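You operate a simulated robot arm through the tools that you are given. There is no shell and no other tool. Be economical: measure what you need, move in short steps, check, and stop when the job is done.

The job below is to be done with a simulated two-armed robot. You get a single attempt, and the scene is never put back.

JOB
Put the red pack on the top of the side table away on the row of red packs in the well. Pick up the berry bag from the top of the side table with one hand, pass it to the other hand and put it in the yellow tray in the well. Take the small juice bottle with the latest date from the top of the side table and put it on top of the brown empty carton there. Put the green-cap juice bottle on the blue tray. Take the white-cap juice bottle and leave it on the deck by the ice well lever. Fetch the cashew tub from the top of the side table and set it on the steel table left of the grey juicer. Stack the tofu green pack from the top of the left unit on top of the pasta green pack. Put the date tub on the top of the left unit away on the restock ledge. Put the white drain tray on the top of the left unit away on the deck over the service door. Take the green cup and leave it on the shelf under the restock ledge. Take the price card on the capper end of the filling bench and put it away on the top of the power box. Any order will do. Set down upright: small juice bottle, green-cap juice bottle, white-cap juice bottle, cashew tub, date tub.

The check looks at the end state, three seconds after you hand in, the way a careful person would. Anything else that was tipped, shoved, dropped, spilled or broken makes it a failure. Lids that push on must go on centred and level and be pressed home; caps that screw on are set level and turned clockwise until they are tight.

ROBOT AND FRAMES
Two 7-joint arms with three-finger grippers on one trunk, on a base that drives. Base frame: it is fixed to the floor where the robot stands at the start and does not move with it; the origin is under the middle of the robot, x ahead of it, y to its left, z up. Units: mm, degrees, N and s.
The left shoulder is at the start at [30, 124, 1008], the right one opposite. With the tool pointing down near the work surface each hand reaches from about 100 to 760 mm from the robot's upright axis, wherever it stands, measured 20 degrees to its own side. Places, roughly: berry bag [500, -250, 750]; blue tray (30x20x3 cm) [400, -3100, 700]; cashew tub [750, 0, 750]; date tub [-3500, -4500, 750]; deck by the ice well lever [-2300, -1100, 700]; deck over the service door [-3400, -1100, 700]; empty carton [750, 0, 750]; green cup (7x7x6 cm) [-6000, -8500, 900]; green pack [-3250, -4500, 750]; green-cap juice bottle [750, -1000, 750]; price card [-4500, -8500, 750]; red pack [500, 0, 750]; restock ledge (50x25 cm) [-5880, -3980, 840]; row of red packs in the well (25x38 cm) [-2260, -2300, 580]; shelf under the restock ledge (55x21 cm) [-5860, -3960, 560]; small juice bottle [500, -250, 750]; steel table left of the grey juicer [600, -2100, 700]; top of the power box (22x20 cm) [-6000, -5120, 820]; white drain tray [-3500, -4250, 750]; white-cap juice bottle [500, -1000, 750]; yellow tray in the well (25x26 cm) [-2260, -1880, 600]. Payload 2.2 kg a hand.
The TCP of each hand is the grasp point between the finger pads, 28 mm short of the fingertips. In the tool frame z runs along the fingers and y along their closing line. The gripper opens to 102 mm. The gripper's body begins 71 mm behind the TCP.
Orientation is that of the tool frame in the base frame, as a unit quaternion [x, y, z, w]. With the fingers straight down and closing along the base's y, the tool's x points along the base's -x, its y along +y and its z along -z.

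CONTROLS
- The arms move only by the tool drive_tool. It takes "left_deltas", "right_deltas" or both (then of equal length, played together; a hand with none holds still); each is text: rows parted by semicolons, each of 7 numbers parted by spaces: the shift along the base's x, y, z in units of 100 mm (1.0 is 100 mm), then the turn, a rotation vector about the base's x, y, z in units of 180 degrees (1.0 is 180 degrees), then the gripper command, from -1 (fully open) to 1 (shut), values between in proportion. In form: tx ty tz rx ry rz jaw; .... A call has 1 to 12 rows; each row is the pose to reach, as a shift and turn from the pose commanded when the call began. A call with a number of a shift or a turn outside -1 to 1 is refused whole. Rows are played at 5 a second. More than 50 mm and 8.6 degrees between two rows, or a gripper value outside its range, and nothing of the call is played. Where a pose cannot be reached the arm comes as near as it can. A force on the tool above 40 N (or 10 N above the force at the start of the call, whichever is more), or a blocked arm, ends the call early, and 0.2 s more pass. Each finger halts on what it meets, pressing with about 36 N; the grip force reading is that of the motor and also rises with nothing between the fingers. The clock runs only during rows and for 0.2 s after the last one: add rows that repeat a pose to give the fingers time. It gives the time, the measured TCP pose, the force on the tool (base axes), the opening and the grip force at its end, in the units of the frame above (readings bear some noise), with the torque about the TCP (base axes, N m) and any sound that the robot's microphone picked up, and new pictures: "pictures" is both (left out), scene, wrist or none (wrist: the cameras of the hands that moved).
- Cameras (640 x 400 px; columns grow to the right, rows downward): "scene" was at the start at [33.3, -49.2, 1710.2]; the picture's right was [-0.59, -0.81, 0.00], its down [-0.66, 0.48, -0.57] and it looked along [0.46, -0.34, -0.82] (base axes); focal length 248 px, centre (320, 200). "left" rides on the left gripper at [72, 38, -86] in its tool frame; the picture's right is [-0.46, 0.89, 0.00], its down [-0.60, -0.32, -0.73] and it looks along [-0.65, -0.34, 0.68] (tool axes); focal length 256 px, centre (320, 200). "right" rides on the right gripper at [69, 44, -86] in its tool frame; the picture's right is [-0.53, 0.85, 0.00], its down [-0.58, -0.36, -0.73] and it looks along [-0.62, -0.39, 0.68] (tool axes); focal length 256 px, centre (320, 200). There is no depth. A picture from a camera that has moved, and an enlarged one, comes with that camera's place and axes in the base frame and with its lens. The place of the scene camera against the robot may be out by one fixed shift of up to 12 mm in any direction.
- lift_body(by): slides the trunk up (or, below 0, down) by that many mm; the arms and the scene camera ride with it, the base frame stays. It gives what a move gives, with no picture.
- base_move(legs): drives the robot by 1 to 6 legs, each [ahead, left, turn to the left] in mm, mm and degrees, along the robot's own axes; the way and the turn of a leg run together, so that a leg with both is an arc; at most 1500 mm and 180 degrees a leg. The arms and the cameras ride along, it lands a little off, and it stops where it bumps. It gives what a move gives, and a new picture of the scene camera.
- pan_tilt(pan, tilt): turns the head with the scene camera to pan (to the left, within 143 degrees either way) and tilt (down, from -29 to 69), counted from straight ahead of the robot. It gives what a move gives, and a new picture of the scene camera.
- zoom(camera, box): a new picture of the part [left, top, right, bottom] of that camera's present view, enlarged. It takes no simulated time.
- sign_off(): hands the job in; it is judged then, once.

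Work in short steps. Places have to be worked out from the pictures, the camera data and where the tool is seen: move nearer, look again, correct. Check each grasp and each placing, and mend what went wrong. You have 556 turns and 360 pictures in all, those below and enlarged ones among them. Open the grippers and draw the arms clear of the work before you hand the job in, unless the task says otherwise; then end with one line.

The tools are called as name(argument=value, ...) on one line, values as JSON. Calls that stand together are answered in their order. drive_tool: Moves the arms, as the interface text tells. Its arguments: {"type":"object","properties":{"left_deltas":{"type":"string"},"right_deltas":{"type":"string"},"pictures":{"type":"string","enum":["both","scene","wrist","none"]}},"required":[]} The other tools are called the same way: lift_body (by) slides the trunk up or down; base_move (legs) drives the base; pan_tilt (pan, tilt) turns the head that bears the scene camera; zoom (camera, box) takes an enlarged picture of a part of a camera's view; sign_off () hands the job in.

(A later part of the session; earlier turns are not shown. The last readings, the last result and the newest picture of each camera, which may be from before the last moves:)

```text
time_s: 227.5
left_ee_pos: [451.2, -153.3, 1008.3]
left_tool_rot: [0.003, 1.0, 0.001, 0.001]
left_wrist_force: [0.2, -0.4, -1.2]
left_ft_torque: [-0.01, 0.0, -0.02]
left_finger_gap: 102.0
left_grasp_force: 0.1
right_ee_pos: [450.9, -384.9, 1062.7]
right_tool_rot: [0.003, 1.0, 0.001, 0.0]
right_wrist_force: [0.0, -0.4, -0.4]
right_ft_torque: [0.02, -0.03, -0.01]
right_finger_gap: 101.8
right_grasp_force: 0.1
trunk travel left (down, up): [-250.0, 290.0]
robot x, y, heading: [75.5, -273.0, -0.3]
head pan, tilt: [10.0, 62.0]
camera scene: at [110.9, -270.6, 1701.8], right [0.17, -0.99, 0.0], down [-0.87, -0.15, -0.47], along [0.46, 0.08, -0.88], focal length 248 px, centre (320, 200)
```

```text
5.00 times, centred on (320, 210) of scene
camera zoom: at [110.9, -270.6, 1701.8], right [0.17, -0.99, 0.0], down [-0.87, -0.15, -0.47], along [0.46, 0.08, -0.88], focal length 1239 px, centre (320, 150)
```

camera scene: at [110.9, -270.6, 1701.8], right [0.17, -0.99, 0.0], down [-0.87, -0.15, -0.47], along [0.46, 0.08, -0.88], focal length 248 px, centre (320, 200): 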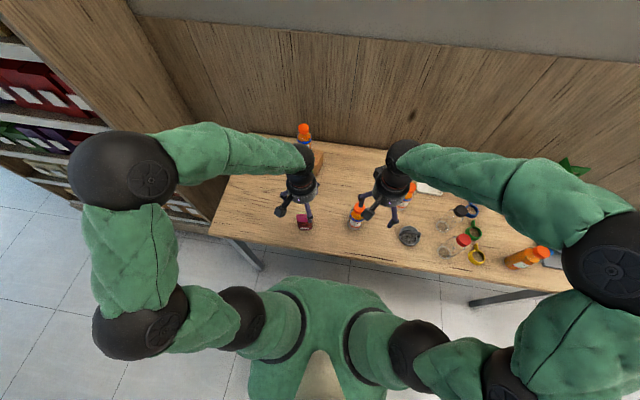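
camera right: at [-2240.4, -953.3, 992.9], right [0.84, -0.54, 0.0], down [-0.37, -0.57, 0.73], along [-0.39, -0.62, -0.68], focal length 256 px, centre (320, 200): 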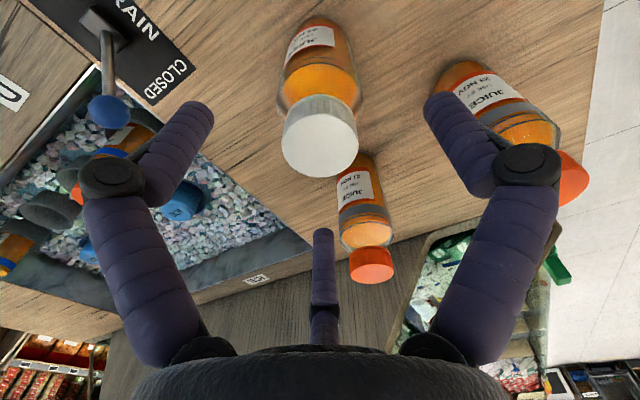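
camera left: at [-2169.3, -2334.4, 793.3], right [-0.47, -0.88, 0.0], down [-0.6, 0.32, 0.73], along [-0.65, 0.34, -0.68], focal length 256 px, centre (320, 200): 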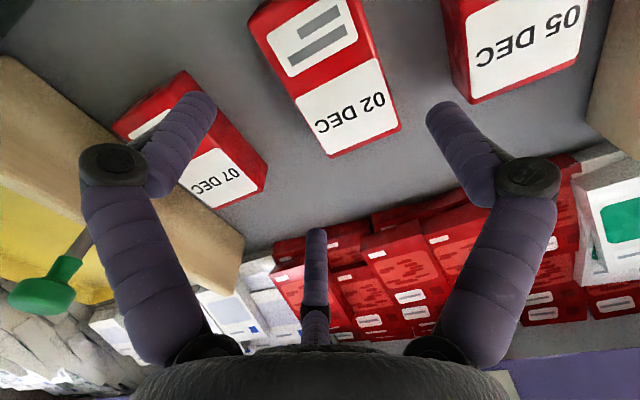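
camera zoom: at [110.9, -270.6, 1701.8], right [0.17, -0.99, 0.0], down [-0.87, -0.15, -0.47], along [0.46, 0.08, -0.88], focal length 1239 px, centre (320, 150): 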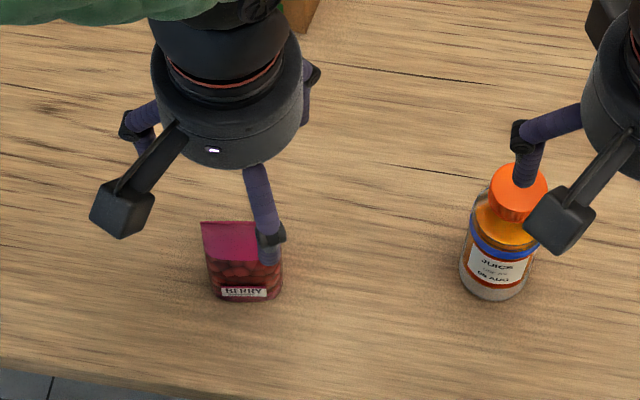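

Bag ≈67 wide (along y), ~70 tall, top z≈821, at ≈(490,-142). Plan: right hand picks it by the seal (yaw 90), turns it to point left, left hand takes it from above. Slide robot 230 left.

base_move(legs=[[0, 230, 0.3]])

```text
time_s: 229.2
left_ee_pos: [450.3, 82.8, 1008.0]
left_tool_rot: [-0.003, 1.0, 0.001, 0.001]
left_wrist_force: [0.2, 0.9, -0.6]
left_ft_torque: [-0.06, 0.0, 0.03]
left_finger_gap: 102.3
left_grasp_force: 0.0
right_ee_pos: [452.8, -148.5, 1064.5]
right_tool_rot: [-0.003, 1.0, 0.0, -0.001]
right_wrist_force: [-0.5, 0.6, -0.5]
right_ft_torque: [0.0, 0.01, -0.01]
right_finger_gap: 102.1
right_grasp_force: 0.0
trunk travel left (down, up): [-250.0, 290.0]
robot x, y, heading: [69.3, -43.5, 0.5]
head pan, tilt: [10.0, 62.0]
camera scene: at [110.6, -37.2, 1701.8], right [0.18, -0.98, 0.0], down [-0.87, -0.16, -0.47], along [0.46, 0.08, -0.88], focal length 248 px, centre (320, 200)
```

scene: 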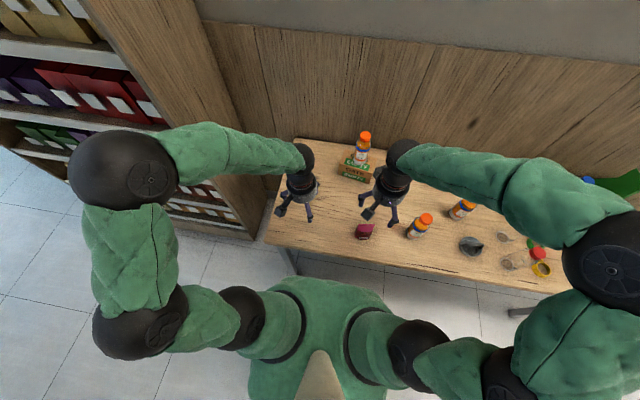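

Yaw right hand by ~98° (closing across the bag's thickness) while moving above the bag.

drive_tool(right_deltas="0.03 0 -0.05 0 0 0.045 -1; 0.07 0 -0.1 0 0 0.091 -1; 0.1 0.01 -0.15 0 0 0.137 -1; 0.14 0.02 -0.2 0 0 0.183 -1; 0.17 0.03 -0.25 0 0 0.228 -1; 0.21 0.04 -0.3 0 0 0.274 -1; 0.24 0.05 -0.4 0 0 0.32 -1; 0.28 0.05 -0.5 0 0 0.365 -1; 0.32 0.05 -0.6 0 0 0.411 -1; 0.36 0.05 -0.7 0 0 0.457 -1; 0.39 0.06 -0.8 0 0 0.502 -1; 0.42 0.06 -0.9 0 0 0.548 -1", pictures="wrist")

```text
time_s: 231.8
left_ee_pos: [451.4, 81.7, 1008.6]
left_tool_rot: [-0.003, 1.0, 0.001, 0.001]
left_wrist_force: [-0.1, 0.0, 0.5]
left_ft_torque: [0.01, 0.03, 0.02]
left_finger_gap: 102.0
left_grasp_force: 0.0
right_ee_pos: [497.1, -143.1, 973.5]
right_tool_rot: [0.761, -0.649, 0.0, 0.0]
right_wrist_force: [-0.5, -0.2, -1.0]
right_ft_torque: [-0.01, -0.02, 0.0]
right_finger_gap: 102.0
right_grasp_force: 0.1
trunk travel left (down, up): [-250.0, 290.0]
robot x, y, heading: [71.0, -42.2, 0.2]
head pan, tilt: [10.0, 62.0]
camera right: at [464.5, -219.6, 1059.4], right [-0.92, 0.39, 0.0], down [0.27, 0.63, 0.73], along [0.29, 0.67, -0.68], focal length 256 px, centre (320, 200)
```

right: 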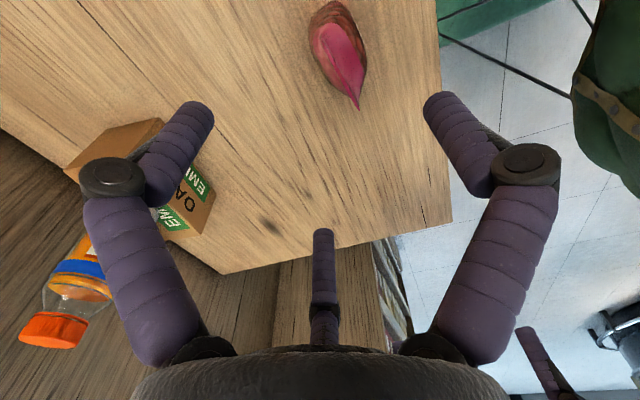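

Both wrist views agree: seal centre (479,-141), top z≈854. Descend to TCP z≈846 there and close.

drive_tool(right_deltas="-0.09 0.01 -0.4 0 0 -0.012 -1; -0.18 0.02 -0.8 0 0 -0.024 -1; -0.18 0.02 -1 0 0 -0.024 -1", pictures="none")

drive_tool(right_deltas="0 0 -0.27 0 0 0 -1; 0 0 -0.27 0 0 0 -0.2; 0 0 -0.27 0 0 0 0.4; 0 0 -0.27 0 0 0 0.9; 0 0 -0.27 0 0 0 1; 0 0 -0.27 0 0 0 1", pictures="both")

```text
time_s: 232.6
left_ee_pos: [450.5, 81.8, 1008.6]
left_tool_rot: [-0.003, 1.0, 0.002, 0.002]
left_wrist_force: [-0.2, 0.7, 0.1]
left_ft_torque: [0.02, 0.03, 0.03]
left_finger_gap: 102.0
left_grasp_force: 0.1
right_ee_pos: [476.1, -142.0, 873.4]
right_tool_rot: [0.735, -0.678, 0.0, 0.0]
right_wrist_force: [0.6, 0.4, -0.8]
right_ft_torque: [0.02, 0.01, 0.0]
right_finger_gap: 101.7
right_grasp_force: 0.0
trunk travel left (down, up): [-250.0, 290.0]
robot x, y, heading: [74.3, -41.0, 0.3]
head pan, tilt: [10.0, 62.0]
```

```text
time_s: 234.0
left_ee_pos: [450.3, 83.3, 1009.2]
left_tool_rot: [-0.002, 1.0, 0.001, 0.001]
left_wrist_force: [0.3, 0.8, -0.3]
left_ft_torque: [-0.01, 0.01, -0.01]
left_finger_gap: 102.0
left_grasp_force: 0.0
right_ee_pos: [476.1, -143.0, 846.5]
right_tool_rot: [0.735, -0.678, 0.0, 0.0]
right_wrist_force: [0.8, -2.1, 6.5]
right_ft_torque: [-0.24, 0.17, 0.06]
right_finger_gap: 43.5
right_grasp_force: 35.5
trunk travel left (down, up): [-250.0, 290.0]
robot x, y, heading: [76.3, -45.0, 0.1]
head pan, tilt: [10.0, 62.0]
camera scene: at [110.3, -39.1, 1701.8], right [0.18, -0.98, 0.0], down [-0.87, -0.16, -0.47], along [0.46, 0.08, -0.88], focal length 248 px, centre (320, 200)
camera right: at [439.3, -215.2, 933.5], right [-0.89, 0.46, 0.0], down [0.32, 0.6, 0.73], along [0.34, 0.65, -0.68], focal length 256 px, centre (320, 200)
```

scene: 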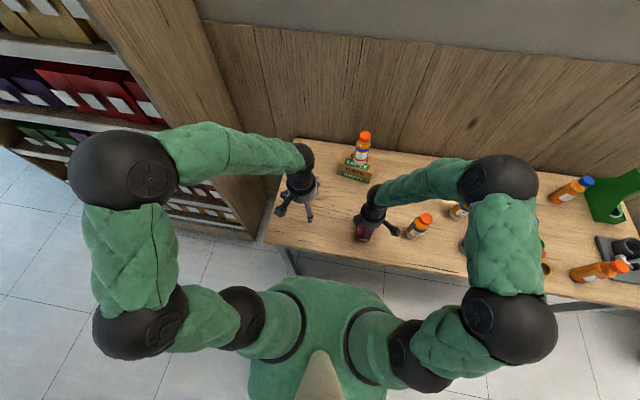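
right: 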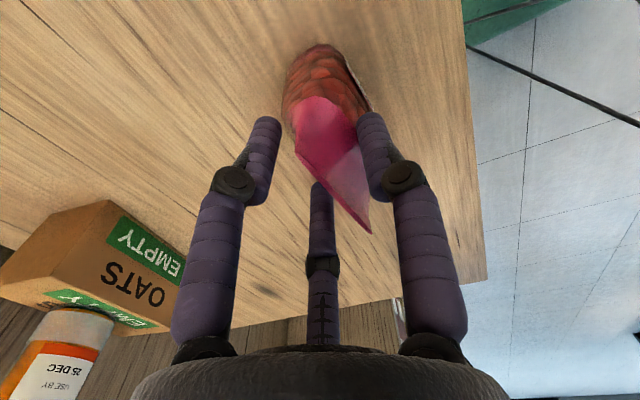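

Bag is clasped (gap 43). Lift slowly and check.

drive_tool(right_deltas="0 0 0.1 0 0 0 1; 0 0 0.3 0 0 0 1; 0 0 0.6 0 0 0 1; 0 0 0.9 0 0 0 1; 0 0 0.9 0 0 0 1", pictures="both")

```text
time_s: 235.2
left_ee_pos: [449.7, 81.6, 1007.1]
left_tool_rot: [-0.002, 1.0, 0.0, 0.001]
left_wrist_force: [0.1, 0.0, -0.1]
left_ft_torque: [-0.04, -0.02, 0.01]
left_finger_gap: 102.2
left_grasp_force: 0.0
right_ee_pos: [478.4, -140.9, 936.0]
right_tool_rot: [0.735, -0.678, -0.001, 0.0]
right_wrist_force: [0.4, -0.8, -0.7]
right_ft_torque: [0.01, -0.04, 0.01]
right_finger_gap: 42.8
right_grasp_force: 35.9
trunk travel left (down, up): [-250.0, 290.0]
robot x, y, heading: [72.8, -44.2, 0.3]
head pan, tilt: [10.0, 62.0]
camera scene: at [111.1, -39.0, 1701.7], right [0.18, -0.98, 0.0], down [-0.87, -0.16, -0.47], along [0.46, 0.08, -0.88], focal length 248 px, centre (320, 200)
camera right: at [440.1, -214.6, 1022.1], right [-0.89, 0.46, 0.0], down [0.32, 0.6, 0.73], along [0.34, 0.65, -0.68], focal length 256 px, centre (320, 200)
```

scene: 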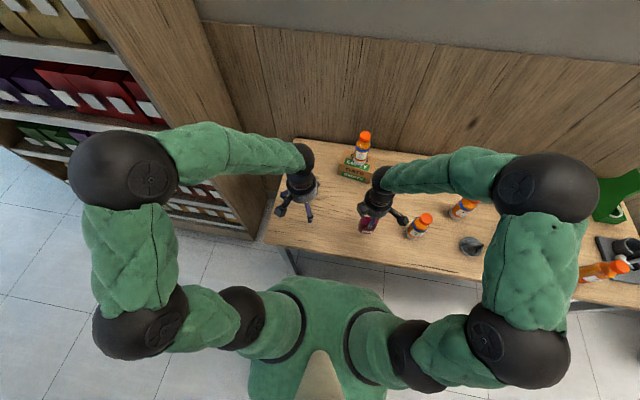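
right: 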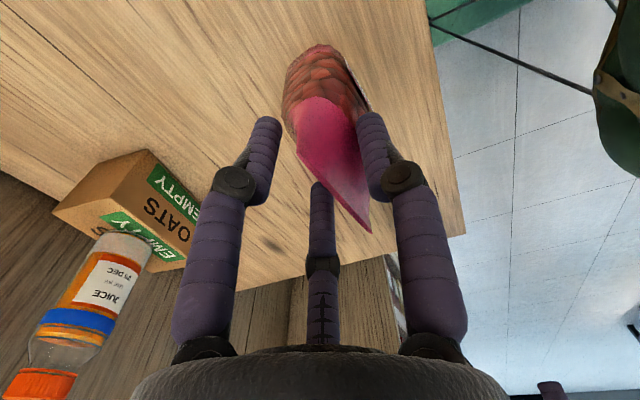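

Held. Raise to ~1080 and pull back slightly, then roll the right hand so the bag points left.

drive_tool(right_deltas="-0.1 0 0.4 0 0 0 1; -0.25 0 0.8 0 0 0 1; -0.4 -0.2 1 0 0 0 1; -0.4 -0.4 1 0 0 0 1", left_deltas="0 0.3 0.3 0 0 0 -1; 0 0.6 0.6 0 0 0 -1; 0 0.9 0.9 0 0 0 -1; 0 1 1 0 0 0 -1", pictures="none")

drive_tool(right_deltas="0 0 0.05 0.045 0 0 1; 0 0 0.1 0.09 0 0 1; 0 0 0.15 0.135 0 0 1; 0 0 0.2 0.18 0 0 1; 0 0 0.2 0.225 0 0 1; 0 0 0.2 0.27 0 0 1; 0 0 0.2 0.315 0 0 1; 0 0 0.2 0.36 0 0 1; 0 0 0.2 0.405 0 0 1; 0 0 0.2 0.45 0 0 1; 0 0 0.2 0.5 0 0 1; 0 0 0.2 0.5 0 0 1", pictures="both")

```text
time_s: 236.2
left_ee_pos: [451.3, 183.2, 1107.6]
left_tool_rot: [-0.003, 1.0, 0.001, 0.001]
left_wrist_force: [-0.5, -0.1, -0.9]
left_ft_torque: [0.02, 0.01, 0.0]
left_finger_gap: 101.9
left_grasp_force: 0.0
right_ee_pos: [439.0, -181.9, 1036.8]
right_tool_rot: [0.736, -0.677, -0.001, 0.001]
right_wrist_force: [-0.5, 0.5, -0.9]
right_ft_torque: [0.04, 0.02, -0.01]
right_finger_gap: 42.8
right_grasp_force: 35.9
trunk travel left (down, up): [-250.0, 290.0]
robot x, y, heading: [71.8, -44.1, 0.3]
head pan, tilt: [10.0, 62.0]
```

```text
refused: row 11 steps farther than a row can; nothing moved
```

drive_tool(right_deltas="0 0 0.05 0.045 0 0 1; 0 0 0.1 0.09 0 0 1; 0 0 0.15 0.135 0 0 1; 0 0 0.2 0.18 0 0 1; 0 0 0.2 0.225 0 0 1; 0 0 0.2 0.27 0 0 1; 0 0 0.2 0.315 0 0 1; 0 0 0.2 0.36 0 0 1; 0 0 0.2 0.405 0 0 1; 0 0 0.2 0.45 0 0 1; 0 0 0.2 0.495 0 0 1; 0 0 0.2 0.5 0 0 1", pictures="both")

```text
time_s: 238.8
left_ee_pos: [449.7, 183.2, 1107.9]
left_tool_rot: [-0.003, 1.0, 0.001, 0.001]
left_wrist_force: [-0.3, -0.8, 0.9]
left_ft_torque: [0.01, -0.01, -0.01]
left_finger_gap: 101.9
left_grasp_force: 0.0
right_ee_pos: [436.9, -181.7, 1058.1]
right_tool_rot: [-0.519, 0.479, 0.481, 0.52]
right_wrist_force: [0.1, 0.0, -0.3]
right_ft_torque: [-0.02, -0.01, 0.02]
right_finger_gap: 42.0
right_grasp_force: 36.3
trunk travel left (down, up): [-250.0, 290.0]
robot x, y, heading: [73.4, -43.8, 0.5]
head pan, tilt: [10.0, 62.0]
camera scene: at [110.3, -38.7, 1701.8], right [0.18, -0.98, 0.0], down [-0.87, -0.16, -0.47], along [0.46, 0.08, -0.88], focal length 248 px, centre (320, 200)
camera right: at [399.6, -268.3, 985.3], right [-0.89, 0.0, 0.46], down [0.32, -0.73, 0.6], along [0.34, 0.68, 0.65], focal length 256 px, centre (320, 200)
```

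scene: 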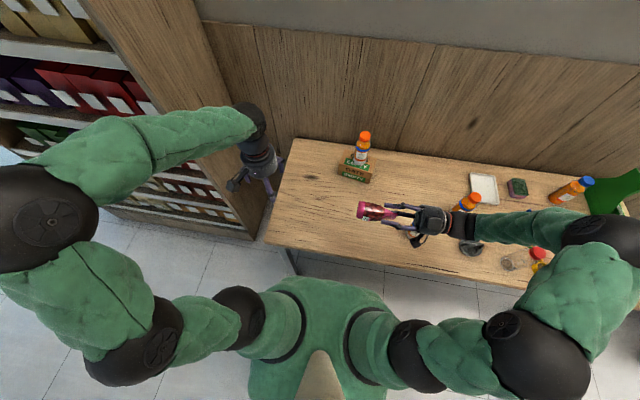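
right: 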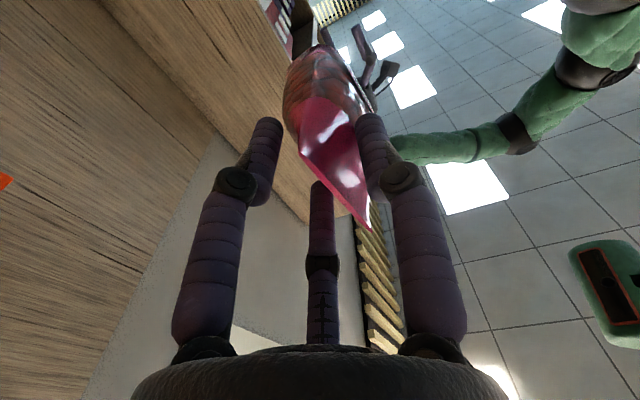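

Bag now points left, spanning y≈-190..-87 at (437, ·,1058). Bring the left hand above its bottom end and look.

drive_tool(left_deltas="0 -0.3 0.35 0 0 0 -1; 0 -0.65 0.7 0 0 0 -1; -0.05 -1 0.9 0 0 0 -1; -0.05 -1 0.9 0 0 0 -1", pictures="none")

drive_tool(left_deltas="0 -0.45 0 0 0 0 -1; 0 -0.9 0 0 0 0 -1; 0 -1 0 0 0 0 -1; 0 -1 0 0 0 0 -1", pictures="wrist")

```text
time_s: 239.8
left_ee_pos: [445.7, 85.0, 1198.9]
left_tool_rot: [-0.002, 1.0, 0.002, 0.0]
left_wrist_force: [-0.1, -0.7, -0.8]
left_ft_torque: [-0.01, -0.05, -0.01]
left_finger_gap: 102.2
left_grasp_force: 0.0
right_ee_pos: [438.2, -181.0, 1058.0]
right_tool_rot: [0.52, -0.48, -0.479, -0.52]
right_wrist_force: [0.1, -0.5, -0.6]
right_ft_torque: [-0.07, -0.02, 0.01]
right_finger_gap: 41.8
right_grasp_force: 36.2
trunk travel left (down, up): [-250.0, 290.0]
robot x, y, heading: [70.1, -43.7, 0.5]
head pan, tilt: [10.0, 62.0]
```

```text
time_s: 240.8
left_ee_pos: [443.5, -16.3, 1199.3]
left_tool_rot: [-0.003, 1.0, 0.002, 0.001]
left_wrist_force: [-0.3, -0.4, -0.1]
left_ft_torque: [0.01, 0.0, 0.0]
left_finger_gap: 101.7
left_grasp_force: 0.1
right_ee_pos: [438.0, -181.6, 1057.7]
right_tool_rot: [-0.519, 0.48, 0.48, 0.52]
right_wrist_force: [-0.6, 0.2, -0.2]
right_ft_torque: [-0.01, 0.02, 0.0]
right_finger_gap: 41.6
right_grasp_force: 36.0
trunk travel left (down, up): [-250.0, 290.0]
robot x, y, heading: [72.4, -43.6, 0.6]
head pan, tilt: [10.0, 62.0]
camera left: at [370.2, 20.5, 1284.9], right [0.46, 0.89, 0.0], down [0.6, -0.32, 0.73], along [0.65, -0.34, -0.68], focal length 256 px, centre (320, 200)
```

left: 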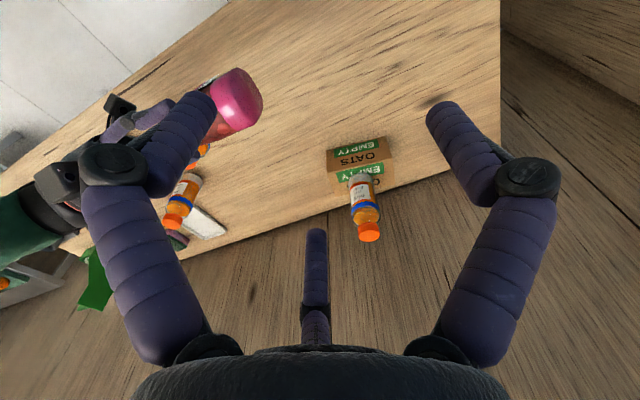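

Bag's base centre ≈(433,-93,1058). Move left TCP to (434,-104) and descend partway.

drive_tool(left_deltas="-0.05 -0.44 0 0 0 0 -1; -0.1 -0.88 0 0 0 0 -1; -0.1 -0.88 -0.4 0 0 0 -1; -0.1 -0.88 -0.7 0 0 0 -1; -0.1 -0.88 -0.7 0 0 0 -1", pictures="both")

```text
time_s: 242.0
left_ee_pos: [436.2, -106.2, 1127.9]
left_tool_rot: [-0.003, 1.0, 0.001, 0.001]
left_wrist_force: [0.6, -0.3, -0.1]
left_ft_torque: [0.04, -0.01, -0.03]
left_finger_gap: 101.8
left_grasp_force: 0.0
right_ee_pos: [437.1, -182.1, 1058.0]
right_tool_rot: [0.52, -0.479, -0.48, -0.519]
right_wrist_force: [0.1, 0.9, -1.5]
right_ft_torque: [-0.03, -0.01, 0.01]
right_finger_gap: 41.0
right_grasp_force: 35.8
trunk travel left (down, up): [-250.0, 290.0]
robot x, y, heading: [73.7, -43.3, 0.2]
head pan, tilt: [10.0, 62.0]
camera scene: at [110.5, -38.6, 1701.8], right [0.18, -0.98, 0.0], down [-0.87, -0.16, -0.47], along [0.46, 0.08, -0.88], focal length 248 px, centre (320, 200)
camera left: at [361.8, -68.4, 1214.4], right [0.46, 0.89, 0.0], down [0.6, -0.32, 0.73], along [0.65, -0.34, -0.68], focal length 256 px, centre (320, 200)
```

scene: 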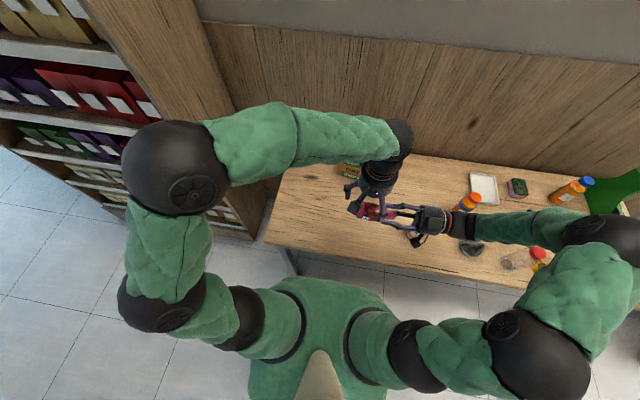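
left: 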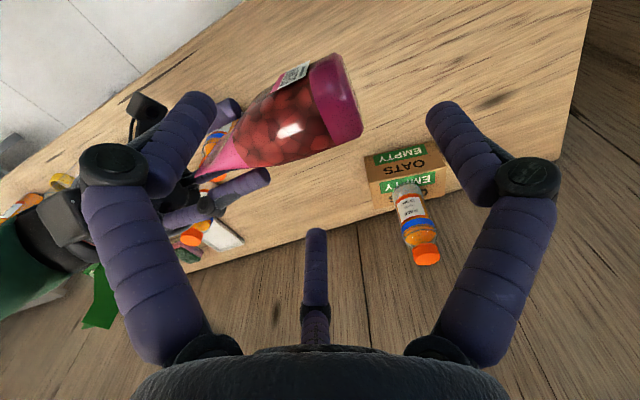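

Geometry matches. Descend to z≈1060 and close the left hand.

drive_tool(left_deltas="0 0.02 -0.25 0 0 0 -1; 0 0.02 -0.5 0 0 0 -1; 0 0.02 -0.68 0 0 0 -1; 0 0.02 -0.68 0 0 0 -0.4; 0 0.02 -0.68 0 0 0 0.2; 0 0.02 -0.68 0 0 0 0.8; 0 0.02 -0.68 0 0 0 1; 0 0.02 -0.68 0 0 0 1", pictures="wrist")

```text
time_s: 243.8
left_ee_pos: [435.3, -103.8, 1060.7]
left_tool_rot: [-0.002, 1.0, 0.002, 0.0]
left_wrist_force: [-19.3, 3.6, 3.9]
left_ft_torque: [-0.52, -1.3, -0.8]
left_finger_gap: 53.3
left_grasp_force: 35.5
right_ee_pos: [438.8, -181.2, 1057.7]
right_tool_rot: [-0.519, 0.48, 0.479, 0.52]
right_wrist_force: [19.2, -4.2, -4.9]
right_ft_torque: [0.17, 1.31, -0.65]
right_finger_gap: 39.7
right_grasp_force: 35.7
trunk travel left (down, up): [-250.0, 290.0]
robot x, y, heading: [73.3, -40.8, 0.1]
head pan, tilt: [10.0, 62.0]
camera left: at [362.0, -66.1, 1146.3], right [0.46, 0.89, 0.0], down [0.61, -0.32, 0.73], along [0.65, -0.33, -0.68], focal length 256 px, centre (320, 200)
```

left: 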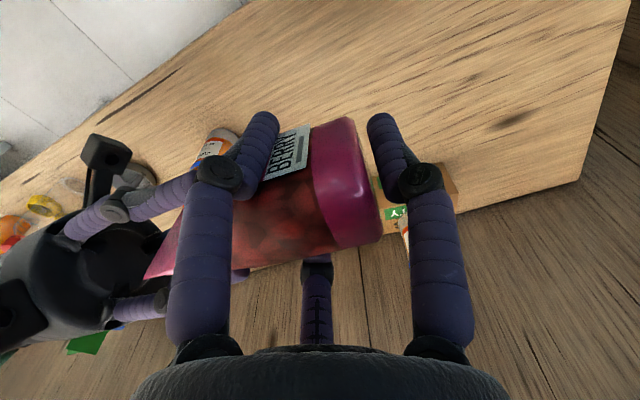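

Two fingers grip but thumb isn't at the base yet. Reopen slightly, shift 10 mm toward −y, close again.

drive_tool(left_deltas="0 0 0 0 0 0 -0.4; 0 0 0 0 0 0 -0.4; -0.03 -0.06 0 0 0 0 -0.4; -0.03 -0.11 0 0 0 0 -0.4; -0.03 -0.11 0 0 0 0 0.2; -0.03 -0.11 0 0 0 0 0.8; -0.03 -0.11 0 0 0 0 1; -0.03 -0.11 0 0 0 0 1", pictures="wrist")

```text
time_s: 245.1
left_ee_pos: [434.4, -110.3, 1060.9]
left_tool_rot: [-0.001, 1.0, 0.006, 0.001]
left_wrist_force: [6.6, 17.2, 2.2]
left_ft_torque: [-0.34, -0.59, -0.09]
left_finger_gap: 54.4
left_grasp_force: 33.0
right_ee_pos: [438.5, -185.1, 1057.0]
right_tool_rot: [0.521, -0.481, -0.478, -0.518]
right_wrist_force: [-6.1, -17.3, -3.0]
right_ft_torque: [0.28, 0.53, 0.56]
right_finger_gap: 39.2
right_grasp_force: 36.2
trunk travel left (down, up): [-250.0, 290.0]
robot x, y, heading: [73.7, -43.8, 0.4]
head pan, tilt: [10.0, 62.0]
stopped in row 6 (left hand): the force on the tool passed its limit at 49 N (the readings are from after the stop); the commanded pose is now the measured one
camera left: at [359.6, -74.4, 1147.5], right [0.46, 0.89, 0.01], down [0.6, -0.32, 0.73], along [0.65, -0.33, -0.68], focal length 256 px, centre (320, 200)
```

left: 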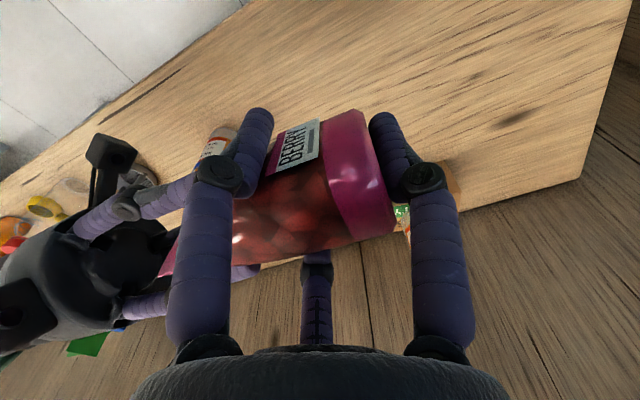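

Thumb now seats on the base; bag is held by three contacts. Open the right hand and back it off to −y.

drive_tool(left_deltas="0 0 0 0 0 0 1; 0 0 0 0 0 0 1; 0 0 0 0 0 0 1; 0 0 0 0 0 0 1; 0 0 0 0 0 0 1; 0 0 0 0 0 0 1; 0 0 0 0 0 0 1; 0 0 0 0 0 0 1; 0 0 0 0 0 0 1", right_deltas="0 0 0 0 0 0 1; 0 0 0 0 0 0 0.6; 0 0 0 0 0 0 0.2; 0 0 0 0 0 0 -0.4; 0 0 0 0 0 0 -1; 0 -0.1 0 0 0 0 -1; 0 -0.4 0 0 0 0 -1; 0 -0.8 0 0 0 0 -1; 0 -1 0 0 0 0 -1", pictures="both")

```text
time_s: 247.1
left_ee_pos: [433.2, -111.6, 1061.0]
left_tool_rot: [-0.003, 1.0, 0.005, 0.0]
left_wrist_force: [-0.3, 0.0, -0.6]
left_ft_torque: [0.03, 0.01, -0.03]
left_finger_gap: 49.8
left_grasp_force: 36.1
right_ee_pos: [438.8, -285.3, 1057.3]
right_tool_rot: [0.521, -0.481, -0.477, -0.519]
right_wrist_force: [0.8, 0.3, 0.0]
right_ft_torque: [0.01, -0.01, -0.01]
right_finger_gap: 102.0
right_grasp_force: 0.1
trunk travel left (down, up): [-250.0, 290.0]
robot x, y, heading: [72.0, -45.5, 0.1]
head pan, tilt: [10.0, 62.0]
camera scene: at [110.7, -39.2, 1701.8], right [0.18, -0.98, 0.0], down [-0.87, -0.16, -0.47], along [0.46, 0.08, -0.88], focal length 248 px, centre (320, 200)
camera right: at [400.6, -371.7, 985.3], right [-0.89, 0.0, 0.46], down [0.31, -0.73, 0.61], along [0.34, 0.69, 0.64], focal length 256 px, centre (320, 200)
camera left: at [359.0, -75.3, 1147.3], right [0.46, 0.89, 0.01], down [0.6, -0.32, 0.73], along [0.65, -0.33, -0.68], focal length 256 px, centre (320, 200)
```

scene: 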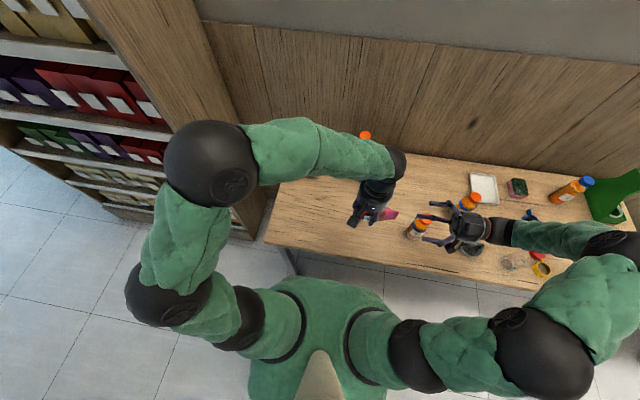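
right: 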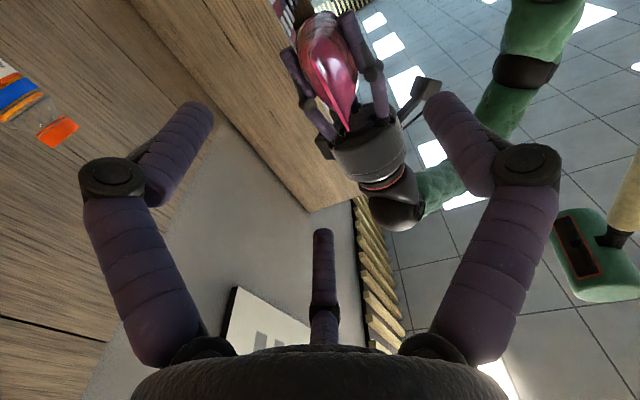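
left: 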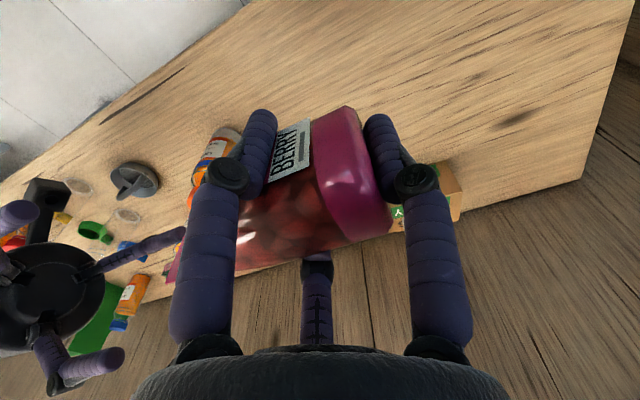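

Pass complete; left holds the bag. Roll the right hand back to vertical, then yaw it back.

drive_tool(right_deltas="0 0 0.05 -0.045 0 0 -1; 0 -0.1 0.1 -0.09 0 0 -1; 0 -0.1 0.1 -0.135 0 0 -1; 0 -0.1 0.1 -0.18 0 0 -1; 0 -0.1 0.1 -0.225 0 0 -1; 0 -0.1 0.1 -0.27 0 0 -1; 0 -0.1 0.1 -0.315 0 0 -1; 0 -0.1 0.1 -0.36 0 0 -1; 0 -0.1 0.1 -0.405 0 0 -1; 0 -0.1 0.1 -0.45 0 0 -1; 0 -0.1 0.1 -0.495 0 0 -1; 0 -0.1 0.1 -0.5 0 0 -1", pictures="none")

drive_tool(right_deltas="0 0 0 0 0 -0.045 -1; 0 0 0 0 0 -0.09 -1; 0 0 0 0 0 -0.135 -1; 0 0 0 0 0 -0.18 -1; 0 0 0 0 0 -0.225 -1; 0 0 0 0 0 -0.27 -1; 0 0 0 0 0 -0.315 -1; 0 0 0 0 0 -0.36 -1; 0 0 0 0 0 -0.405 -1; 0 0 0 0 0 -0.45 -1; 0 0 0 0 0 -0.495 -1; 0 0 0 0 0 -0.525 -1", pictures="none")

```text
time_s: 249.7
left_ee_pos: [434.1, -112.8, 1060.6]
left_tool_rot: [-0.002, 1.0, 0.004, 0.001]
left_wrist_force: [-0.6, 0.3, -0.6]
left_ft_torque: [-0.01, 0.0, 0.04]
left_finger_gap: 49.5
left_grasp_force: 36.0
right_ee_pos: [438.8, -293.5, 1066.1]
right_tool_rot: [0.736, -0.677, 0.003, 0.002]
right_wrist_force: [0.1, -0.2, 0.0]
right_ft_torque: [-0.01, 0.0, 0.04]
right_finger_gap: 102.0
right_grasp_force: 0.0
trunk travel left (down, up): [-250.0, 290.0]
robot x, y, heading: [69.5, -41.4, 0.2]
head pan, tilt: [10.0, 62.0]
```

```text
time_s: 252.3
left_ee_pos: [433.6, -112.8, 1061.2]
left_tool_rot: [-0.002, 1.0, 0.006, 0.001]
left_wrist_force: [-0.6, -0.1, 1.0]
left_ft_torque: [-0.03, -0.04, -0.02]
left_finger_gap: 49.8
left_grasp_force: 36.5
right_ee_pos: [439.4, -293.7, 1066.8]
right_tool_rot: [0.0, 1.0, -0.001, -0.004]
right_wrist_force: [-0.3, 0.4, -0.6]
right_ft_torque: [-0.04, 0.0, -0.01]
right_finger_gap: 102.2
right_grasp_force: 0.0
trunk travel left (down, up): [-250.0, 290.0]
robot x, y, heading: [74.9, -44.0, 0.2]
head pan, tilt: [10.0, 62.0]
```

Drive to the well in front of the yellow tray.

base_move(legs=[[-600, 0, 0], [0, 0, 179], [0, 900, 0], [0, 900, 0], [500, 0, 0]])

pan_tilt(pan=0, tilt=45)

```text
time_s: 274.4
left_ee_pos: [-1368.3, -1807.2, 1061.6]
left_tool_rot: [1.0, 0.009, 0.0, 0.005]
left_wrist_force: [-0.7, 0.0, -0.6]
left_ft_torque: [-0.02, -0.02, 0.04]
left_finger_gap: 49.5
left_grasp_force: 35.9
right_ee_pos: [-1376.5, -1626.2, 1066.7]
right_tool_rot: [1.0, 0.009, 0.003, -0.001]
right_wrist_force: [1.0, 0.6, -0.1]
right_ft_torque: [-0.01, -0.02, 0.0]
right_finger_gap: 102.0
right_grasp_force: 0.1
trunk travel left (down, up): [-250.0, 290.0]
robot x, y, heading: [-1004.8, -1868.9, -179.1]
head pan, tilt: [10.0, 62.0]
camera scene: at [-1035.7, -1889.2, 1701.7], right [-0.19, 0.98, 0.0], down [0.87, 0.17, -0.47], along [-0.46, -0.09, -0.88], focal length 248 px, centre (320, 200)
```

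scene: 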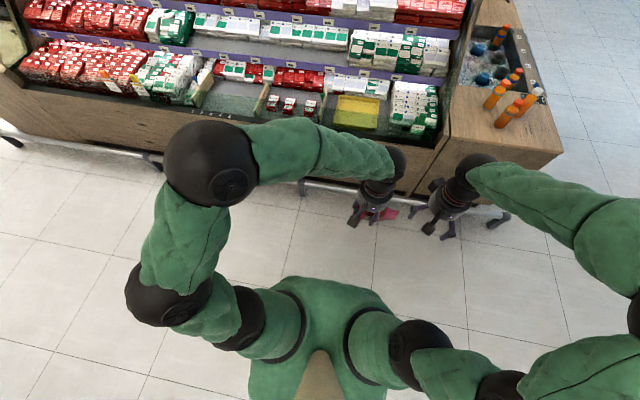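

```text
time_s: 275.2
left_ee_pos: [-1368.3, -1806.9, 1060.3]
left_tool_rot: [1.0, 0.008, -0.001, 0.005]
left_wrist_force: [-0.9, -0.2, -0.1]
left_ft_torque: [-0.03, 0.02, 0.01]
left_finger_gap: 49.7
left_grasp_force: 36.2
right_ee_pos: [-1375.7, -1626.0, 1067.5]
right_tool_rot: [1.0, 0.008, 0.003, -0.001]
right_wrist_force: [0.4, 0.0, 0.1]
right_ft_torque: [0.03, -0.02, 0.05]
right_finger_gap: 102.1
right_grasp_force: 0.0
trunk travel left (down, up): [-250.0, 290.0]
robot x, y, heading: [-1003.8, -1873.5, -179.0]
head pan, tilt: [0.0, 45.0]
camera scene: at [-1052.8, -1878.4, 1723.5], right [-0.02, 1.0, 0.0], down [0.71, 0.01, -0.71], along [-0.71, -0.01, -0.71], focal length 248 px, centre (320, 200)
```

scene: 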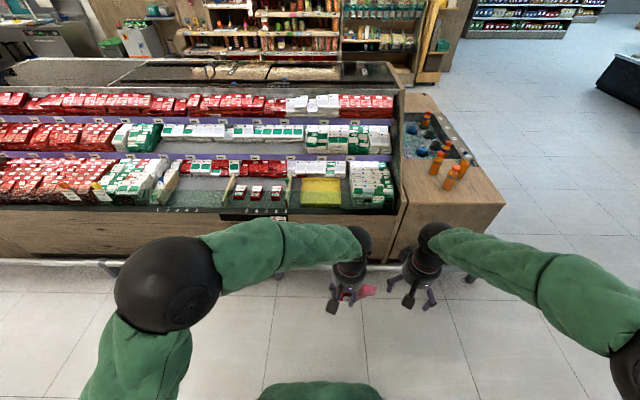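

Tray is straight ahead. Raise trunk 100 and drive ahead 640.

lift_body(by=100)

base_move(legs=[[640, 0, -1]])

```text
time_s: 276.6
left_ee_pos: [-1368.3, -1807.1, 1161.2]
left_tool_rot: [1.0, 0.009, 0.0, 0.006]
left_wrist_force: [0.0, -0.2, -0.9]
left_ft_torque: [-0.03, 0.0, 0.02]
left_finger_gap: 49.8
left_grasp_force: 36.4
right_ee_pos: [-1374.9, -1625.8, 1166.8]
right_tool_rot: [1.0, 0.01, 0.005, -0.001]
right_wrist_force: [0.0, 0.3, 0.0]
right_ft_torque: [-0.01, 0.04, 0.01]
right_finger_gap: 102.1
right_grasp_force: 0.1
trunk travel left (down, up): [-350.0, 190.0]
robot x, y, heading: [-1008.3, -1871.4, -179.1]
head pan, tilt: [0.0, 45.0]
```

```text
time_s: 280.2
left_ee_pos: [-2019.1, -1802.4, 1161.1]
left_tool_rot: [1.0, -0.004, -0.001, 0.006]
left_wrist_force: [0.1, 1.0, -1.0]
left_ft_torque: [-0.03, -0.03, 0.0]
left_finger_gap: 49.4
left_grasp_force: 36.2
right_ee_pos: [-2022.6, -1620.5, 1166.7]
right_tool_rot: [1.0, -0.004, 0.004, -0.001]
right_wrist_force: [-0.2, 0.1, -0.8]
right_ft_torque: [0.02, -0.04, -0.01]
right_finger_gap: 102.0
right_grasp_force: 0.2
trunk travel left (down, up): [-350.0, 190.0]
robot x, y, heading: [-1658.3, -1874.4, 179.7]
head pan, tilt: [0.0, 45.0]
camera scene: at [-1706.5, -1880.7, 1823.5], right [0.01, 1.0, 0.0], down [0.71, 0.0, -0.71], along [-0.71, 0.0, -0.71], focal length 248 px, centre (320, 200)
```

scene: 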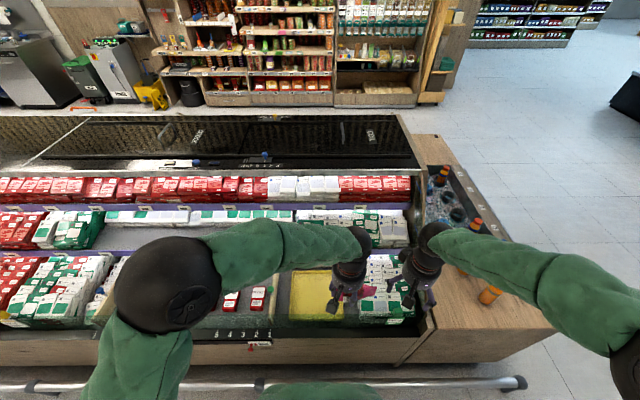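

Tray centre ≈(-2253,-1901). Move left hand in over the glass at height, then look down.

drive_tool(left_deltas="-0.4 -0.2 0 0 0 0 1; -0.8 -0.4 0 0 0 0 1; -1 -0.6 0 0 0 0 1; -1 -0.9 0 0 0 0 1", pictures="none")

drive_tool(left_deltas="-0.4 -0.1 0 0 0 0 1; -0.8 -0.2 -0.1 0 0 0 1; -1 -0.37 -0.4 0 0 0 1; -1 -0.37 -0.8 0 0 0 1; -1 -0.37 -1 0 0 0 1", pictures="none")

drive_tool(left_deltas="-0.3 0 0 0 0 0 1; -0.3 0 -0.4 0 0 0 1; -0.3 0 -0.8 0 0 0 1; -0.3 0 -1 0 0 0 1; -0.3 0 -1 0 0 0 1", pictures="both")

```text
time_s: 281.2
left_ee_pos: [-2116.9, -1894.9, 1159.5]
left_tool_rot: [1.0, -0.005, -0.001, 0.006]
left_wrist_force: [0.2, -0.5, -0.8]
left_ft_torque: [0.01, 0.03, 0.0]
left_finger_gap: 49.2
left_grasp_force: 36.3
right_ee_pos: [-2022.2, -1620.5, 1168.5]
right_tool_rot: [1.0, -0.004, 0.003, 0.0]
right_wrist_force: [-0.3, -0.2, -0.7]
right_ft_torque: [-0.01, 0.03, 0.04]
right_finger_gap: 101.7
right_grasp_force: 0.0
trunk travel left (down, up): [-350.0, 190.0]
robot x, y, heading: [-1658.2, -1876.5, 179.5]
head pan, tilt: [0.0, 45.0]
```

```text
time_s: 282.4
left_ee_pos: [-2221.9, -1930.8, 1061.4]
left_tool_rot: [1.0, -0.004, -0.001, 0.005]
left_wrist_force: [-0.9, 0.3, -0.2]
left_ft_torque: [-0.01, 0.01, 0.01]
left_finger_gap: 49.6
left_grasp_force: 36.0
right_ee_pos: [-2022.2, -1620.3, 1167.2]
right_tool_rot: [1.0, -0.003, 0.003, 0.0]
right_wrist_force: [-0.8, -0.4, 0.2]
right_ft_torque: [-0.04, 0.01, -0.05]
right_finger_gap: 102.0
right_grasp_force: 0.0
trunk travel left (down, up): [-350.0, 190.0]
robot x, y, heading: [-1658.1, -1876.4, 179.4]
head pan, tilt: [0.0, 45.0]
```

```text
time_s: 283.6
left_ee_pos: [-2249.5, -1930.6, 960.6]
left_tool_rot: [1.0, -0.004, -0.001, 0.005]
left_wrist_force: [-0.4, 0.9, -0.7]
left_ft_torque: [0.0, -0.02, 0.03]
left_finger_gap: 49.5
left_grasp_force: 36.3
right_ee_pos: [-2022.2, -1620.4, 1166.4]
right_tool_rot: [1.0, -0.003, 0.004, -0.001]
right_wrist_force: [0.2, -0.2, -0.2]
right_ft_torque: [0.03, -0.02, 0.05]
right_finger_gap: 101.8
right_grasp_force: 0.0
trunk travel left (down, up): [-350.0, 190.0]
robot x, y, heading: [-1655.8, -1874.1, 179.9]
head pan, tilt: [0.0, 45.0]
camera scene: at [-1705.8, -1880.6, 1823.5], right [0.01, 1.0, 0.0], down [0.71, 0.0, -0.71], along [-0.71, 0.0, -0.71], focal length 248 px, centre (320, 200)
camera left: at [-2178.3, -1967.9, 1047.6], right [-0.47, -0.88, 0.01], down [-0.6, 0.33, 0.73], along [-0.65, 0.34, -0.68], focal length 256 px, centre (320, 200)
```

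scene: 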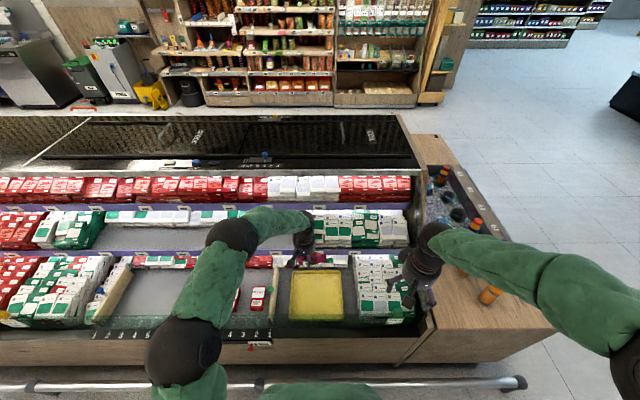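
left: 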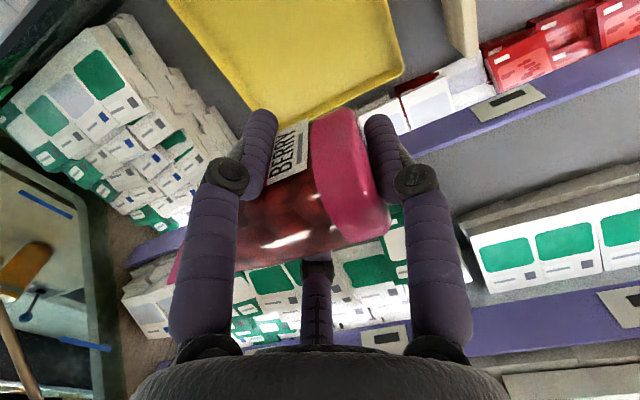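

Shift +8 in y and descend toward the tray.

drive_tool(left_deltas="0 0.08 -0.4 0 0 0 1; 0 0.08 -0.8 0 0 0 1; 0 0.08 -1 0 0 0 1", pictures="none")

drive_tool(left_deltas="0 0 -0.4 0 0 0 1; 0 0 -0.8 0 0 0 1; 0 0 -1 0 0 0 1", pictures="none")

drive_tool(left_deltas="0 0 -0.4 0 0 0 1; 0 0 -0.7 0 0 0 1; 0 0 -0.8 0 0 0 1", pictures="both")

```text
time_s: 284.4
left_ee_pos: [-2249.4, -1921.1, 860.0]
left_tool_rot: [1.0, -0.003, 0.0, 0.006]
left_wrist_force: [0.3, 0.4, -0.3]
left_ft_torque: [-0.01, 0.0, -0.01]
left_finger_gap: 49.5
left_grasp_force: 36.2
right_ee_pos: [-2021.5, -1620.2, 1167.4]
right_tool_rot: [1.0, -0.003, 0.004, -0.001]
right_wrist_force: [0.0, 0.1, -0.4]
right_ft_torque: [0.01, 0.04, -0.02]
right_finger_gap: 102.1
right_grasp_force: 0.1
trunk travel left (down, up): [-350.0, 190.0]
robot x, y, heading: [-1660.1, -1876.4, 179.5]
head pan, tilt: [0.0, 45.0]
```

```text
time_s: 285.2
left_ee_pos: [-2249.6, -1919.8, 760.4]
left_tool_rot: [1.0, -0.003, -0.001, 0.005]
left_wrist_force: [0.4, 0.0, -0.8]
left_ft_torque: [0.03, -0.04, 0.01]
left_finger_gap: 49.8
left_grasp_force: 35.7
right_ee_pos: [-2021.9, -1620.1, 1166.7]
right_tool_rot: [1.0, -0.004, 0.003, 0.0]
right_wrist_force: [-0.4, -0.2, 0.3]
right_ft_torque: [-0.02, 0.0, -0.01]
right_finger_gap: 101.8
right_grasp_force: 0.0
trunk travel left (down, up): [-350.0, 190.0]
robot x, y, heading: [-1660.3, -1877.2, 179.7]
head pan, tilt: [0.0, 45.0]
```

```text
time_s: 286.0
left_ee_pos: [-2249.5, -1919.6, 679.5]
left_tool_rot: [1.0, -0.003, 0.0, 0.005]
left_wrist_force: [-0.1, -0.5, -0.4]
left_ft_torque: [0.02, 0.0, 0.0]
left_finger_gap: 49.5
left_grasp_force: 36.0
right_ee_pos: [-2021.7, -1620.5, 1166.7]
right_tool_rot: [1.0, -0.004, 0.004, -0.001]
right_wrist_force: [-0.4, -0.4, 0.0]
right_ft_torque: [0.0, 0.01, -0.02]
right_finger_gap: 102.0
right_grasp_force: 0.1
trunk travel left (down, up): [-350.0, 190.0]
robot x, y, heading: [-1662.2, -1874.9, 179.7]
head pan, tilt: [0.0, 45.0]
camera scene: at [-1706.1, -1880.8, 1823.5], right [0.01, 1.0, 0.0], down [0.71, 0.0, -0.71], along [-0.71, 0.0, -0.71], focal length 248 px, centre (320, 200)
camera left: at [-2178.3, -1957.8, 767.4], right [-0.47, -0.88, 0.01], down [-0.6, 0.33, 0.73], along [-0.65, 0.34, -0.68], focal length 256 px, centre (320, 200)
```

scene: 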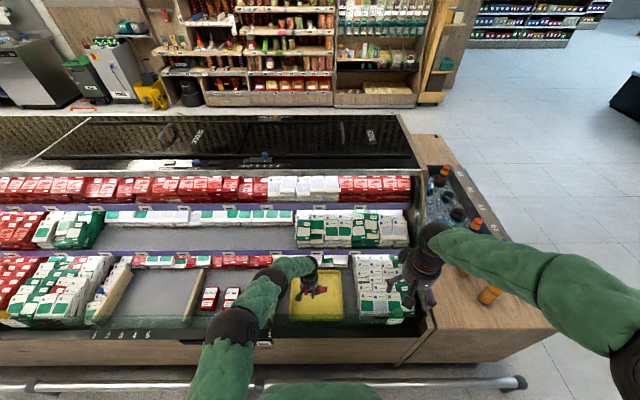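
left: 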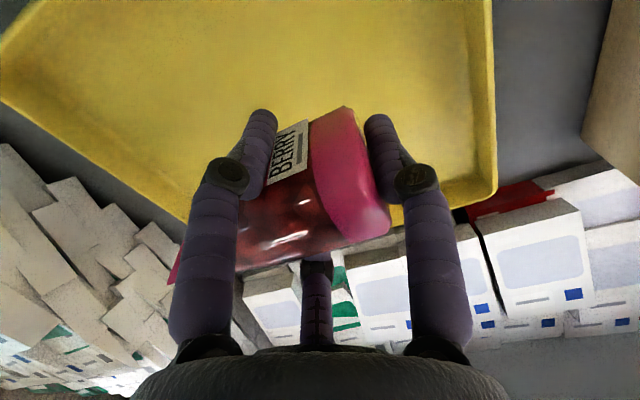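

Bag is over the tray interior. Lower to contact.

drive_tool(left_deltas="0 0 -0.1 0 0 0 1; 0 0 -0.18 0 0 0 1; 0 0 -0.24 0 0 0 1; 0 0 -0.28 0 0 0 1; 0 0 -0.32 0 0 0 1; 0 0 -0.36 0 0 0 1; 0 0 -0.4 0 0 0 1; 0 0 -0.44 0 0 0 1; 0 0 -0.48 0 0 0 1; 0 0 -0.52 0 0 0 1; 0 0 -0.56 0 0 0 1", pictures="wrist")

```text
time_s: 288.4
left_ee_pos: [-2247.8, -1922.6, 624.3]
left_tool_rot: [1.0, -0.003, -0.001, 0.005]
left_wrist_force: [0.3, 1.1, -0.7]
left_ft_torque: [0.0, -0.01, 0.03]
left_finger_gap: 49.8
left_grasp_force: 35.9
right_ee_pos: [-2020.9, -1619.8, 1167.5]
right_tool_rot: [1.0, -0.004, 0.004, -0.001]
right_wrist_force: [-0.4, -0.4, -0.3]
right_ft_torque: [-0.05, 0.02, 0.0]
right_finger_gap: 101.8
right_grasp_force: 0.0
trunk travel left (down, up): [-350.0, 190.0]
robot x, y, heading: [-1661.1, -1875.4, 179.7]
head pan, tilt: [0.0, 45.0]
camera left: at [-2177.4, -1958.6, 710.5], right [-0.47, -0.88, 0.01], down [-0.6, 0.33, 0.73], along [-0.65, 0.34, -0.69], focal length 256 px, centre (320, 200)
```

left: 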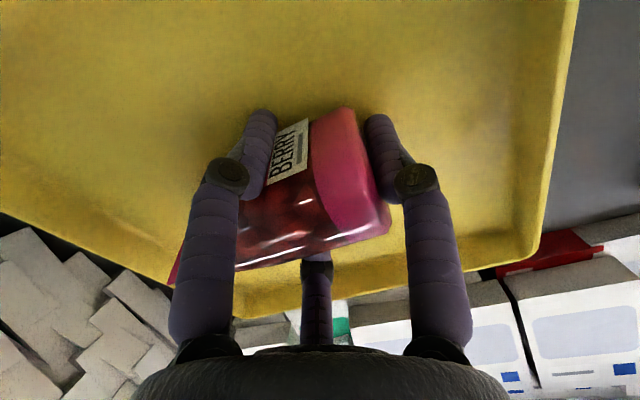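

No contact yet at 624; continue slowly.

drive_tool(left_deltas="0 0 -0.04 0 0 0 1; 0 0 -0.08 0 0 0 1; 0 0 -0.12 0 0 0 1; 0 0 -0.16 0 0 0 1; 0 0 -0.2 0 0 0 1; 0 0 -0.24 0 0 0 1; 0 0 -0.28 0 0 0 1; 0 0 -0.32 0 0 0 1", pictures="wrist")

```text
time_s: 289.2
left_ee_pos: [-2252.9, -1920.2, 619.0]
left_tool_rot: [1.0, -0.002, -0.005, 0.004]
left_wrist_force: [7.0, -0.5, 22.9]
left_ft_torque: [0.54, -0.41, -0.11]
left_finger_gap: 49.3
left_grasp_force: 36.3
right_ee_pos: [-2020.8, -1621.1, 1165.6]
right_tool_rot: [1.0, -0.003, 0.002, -0.001]
right_wrist_force: [0.3, 0.3, -0.1]
right_ft_torque: [0.04, -0.05, 0.01]
right_finger_gap: 101.9
right_grasp_force: 0.1
trunk travel left (down, up): [-350.0, 190.0]
robot x, y, heading: [-1660.8, -1874.3, 179.7]
head pan, tilt: [0.0, 45.0]
stopped in row 4 (left hand): the force on the tool passed its limit at 58 N (the readings are from after the stop); the commanded pose is now the measured one
camera left: at [-2181.3, -1958.6, 705.0], right [-0.47, -0.88, 0.01], down [-0.6, 0.33, 0.73], along [-0.65, 0.34, -0.68], focal length 256 px, centre (320, 200)
```

left: 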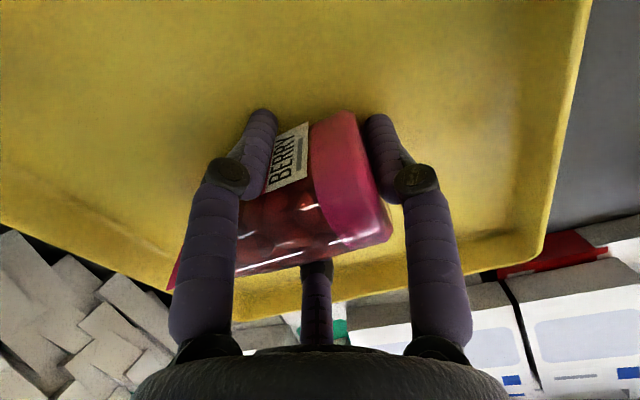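

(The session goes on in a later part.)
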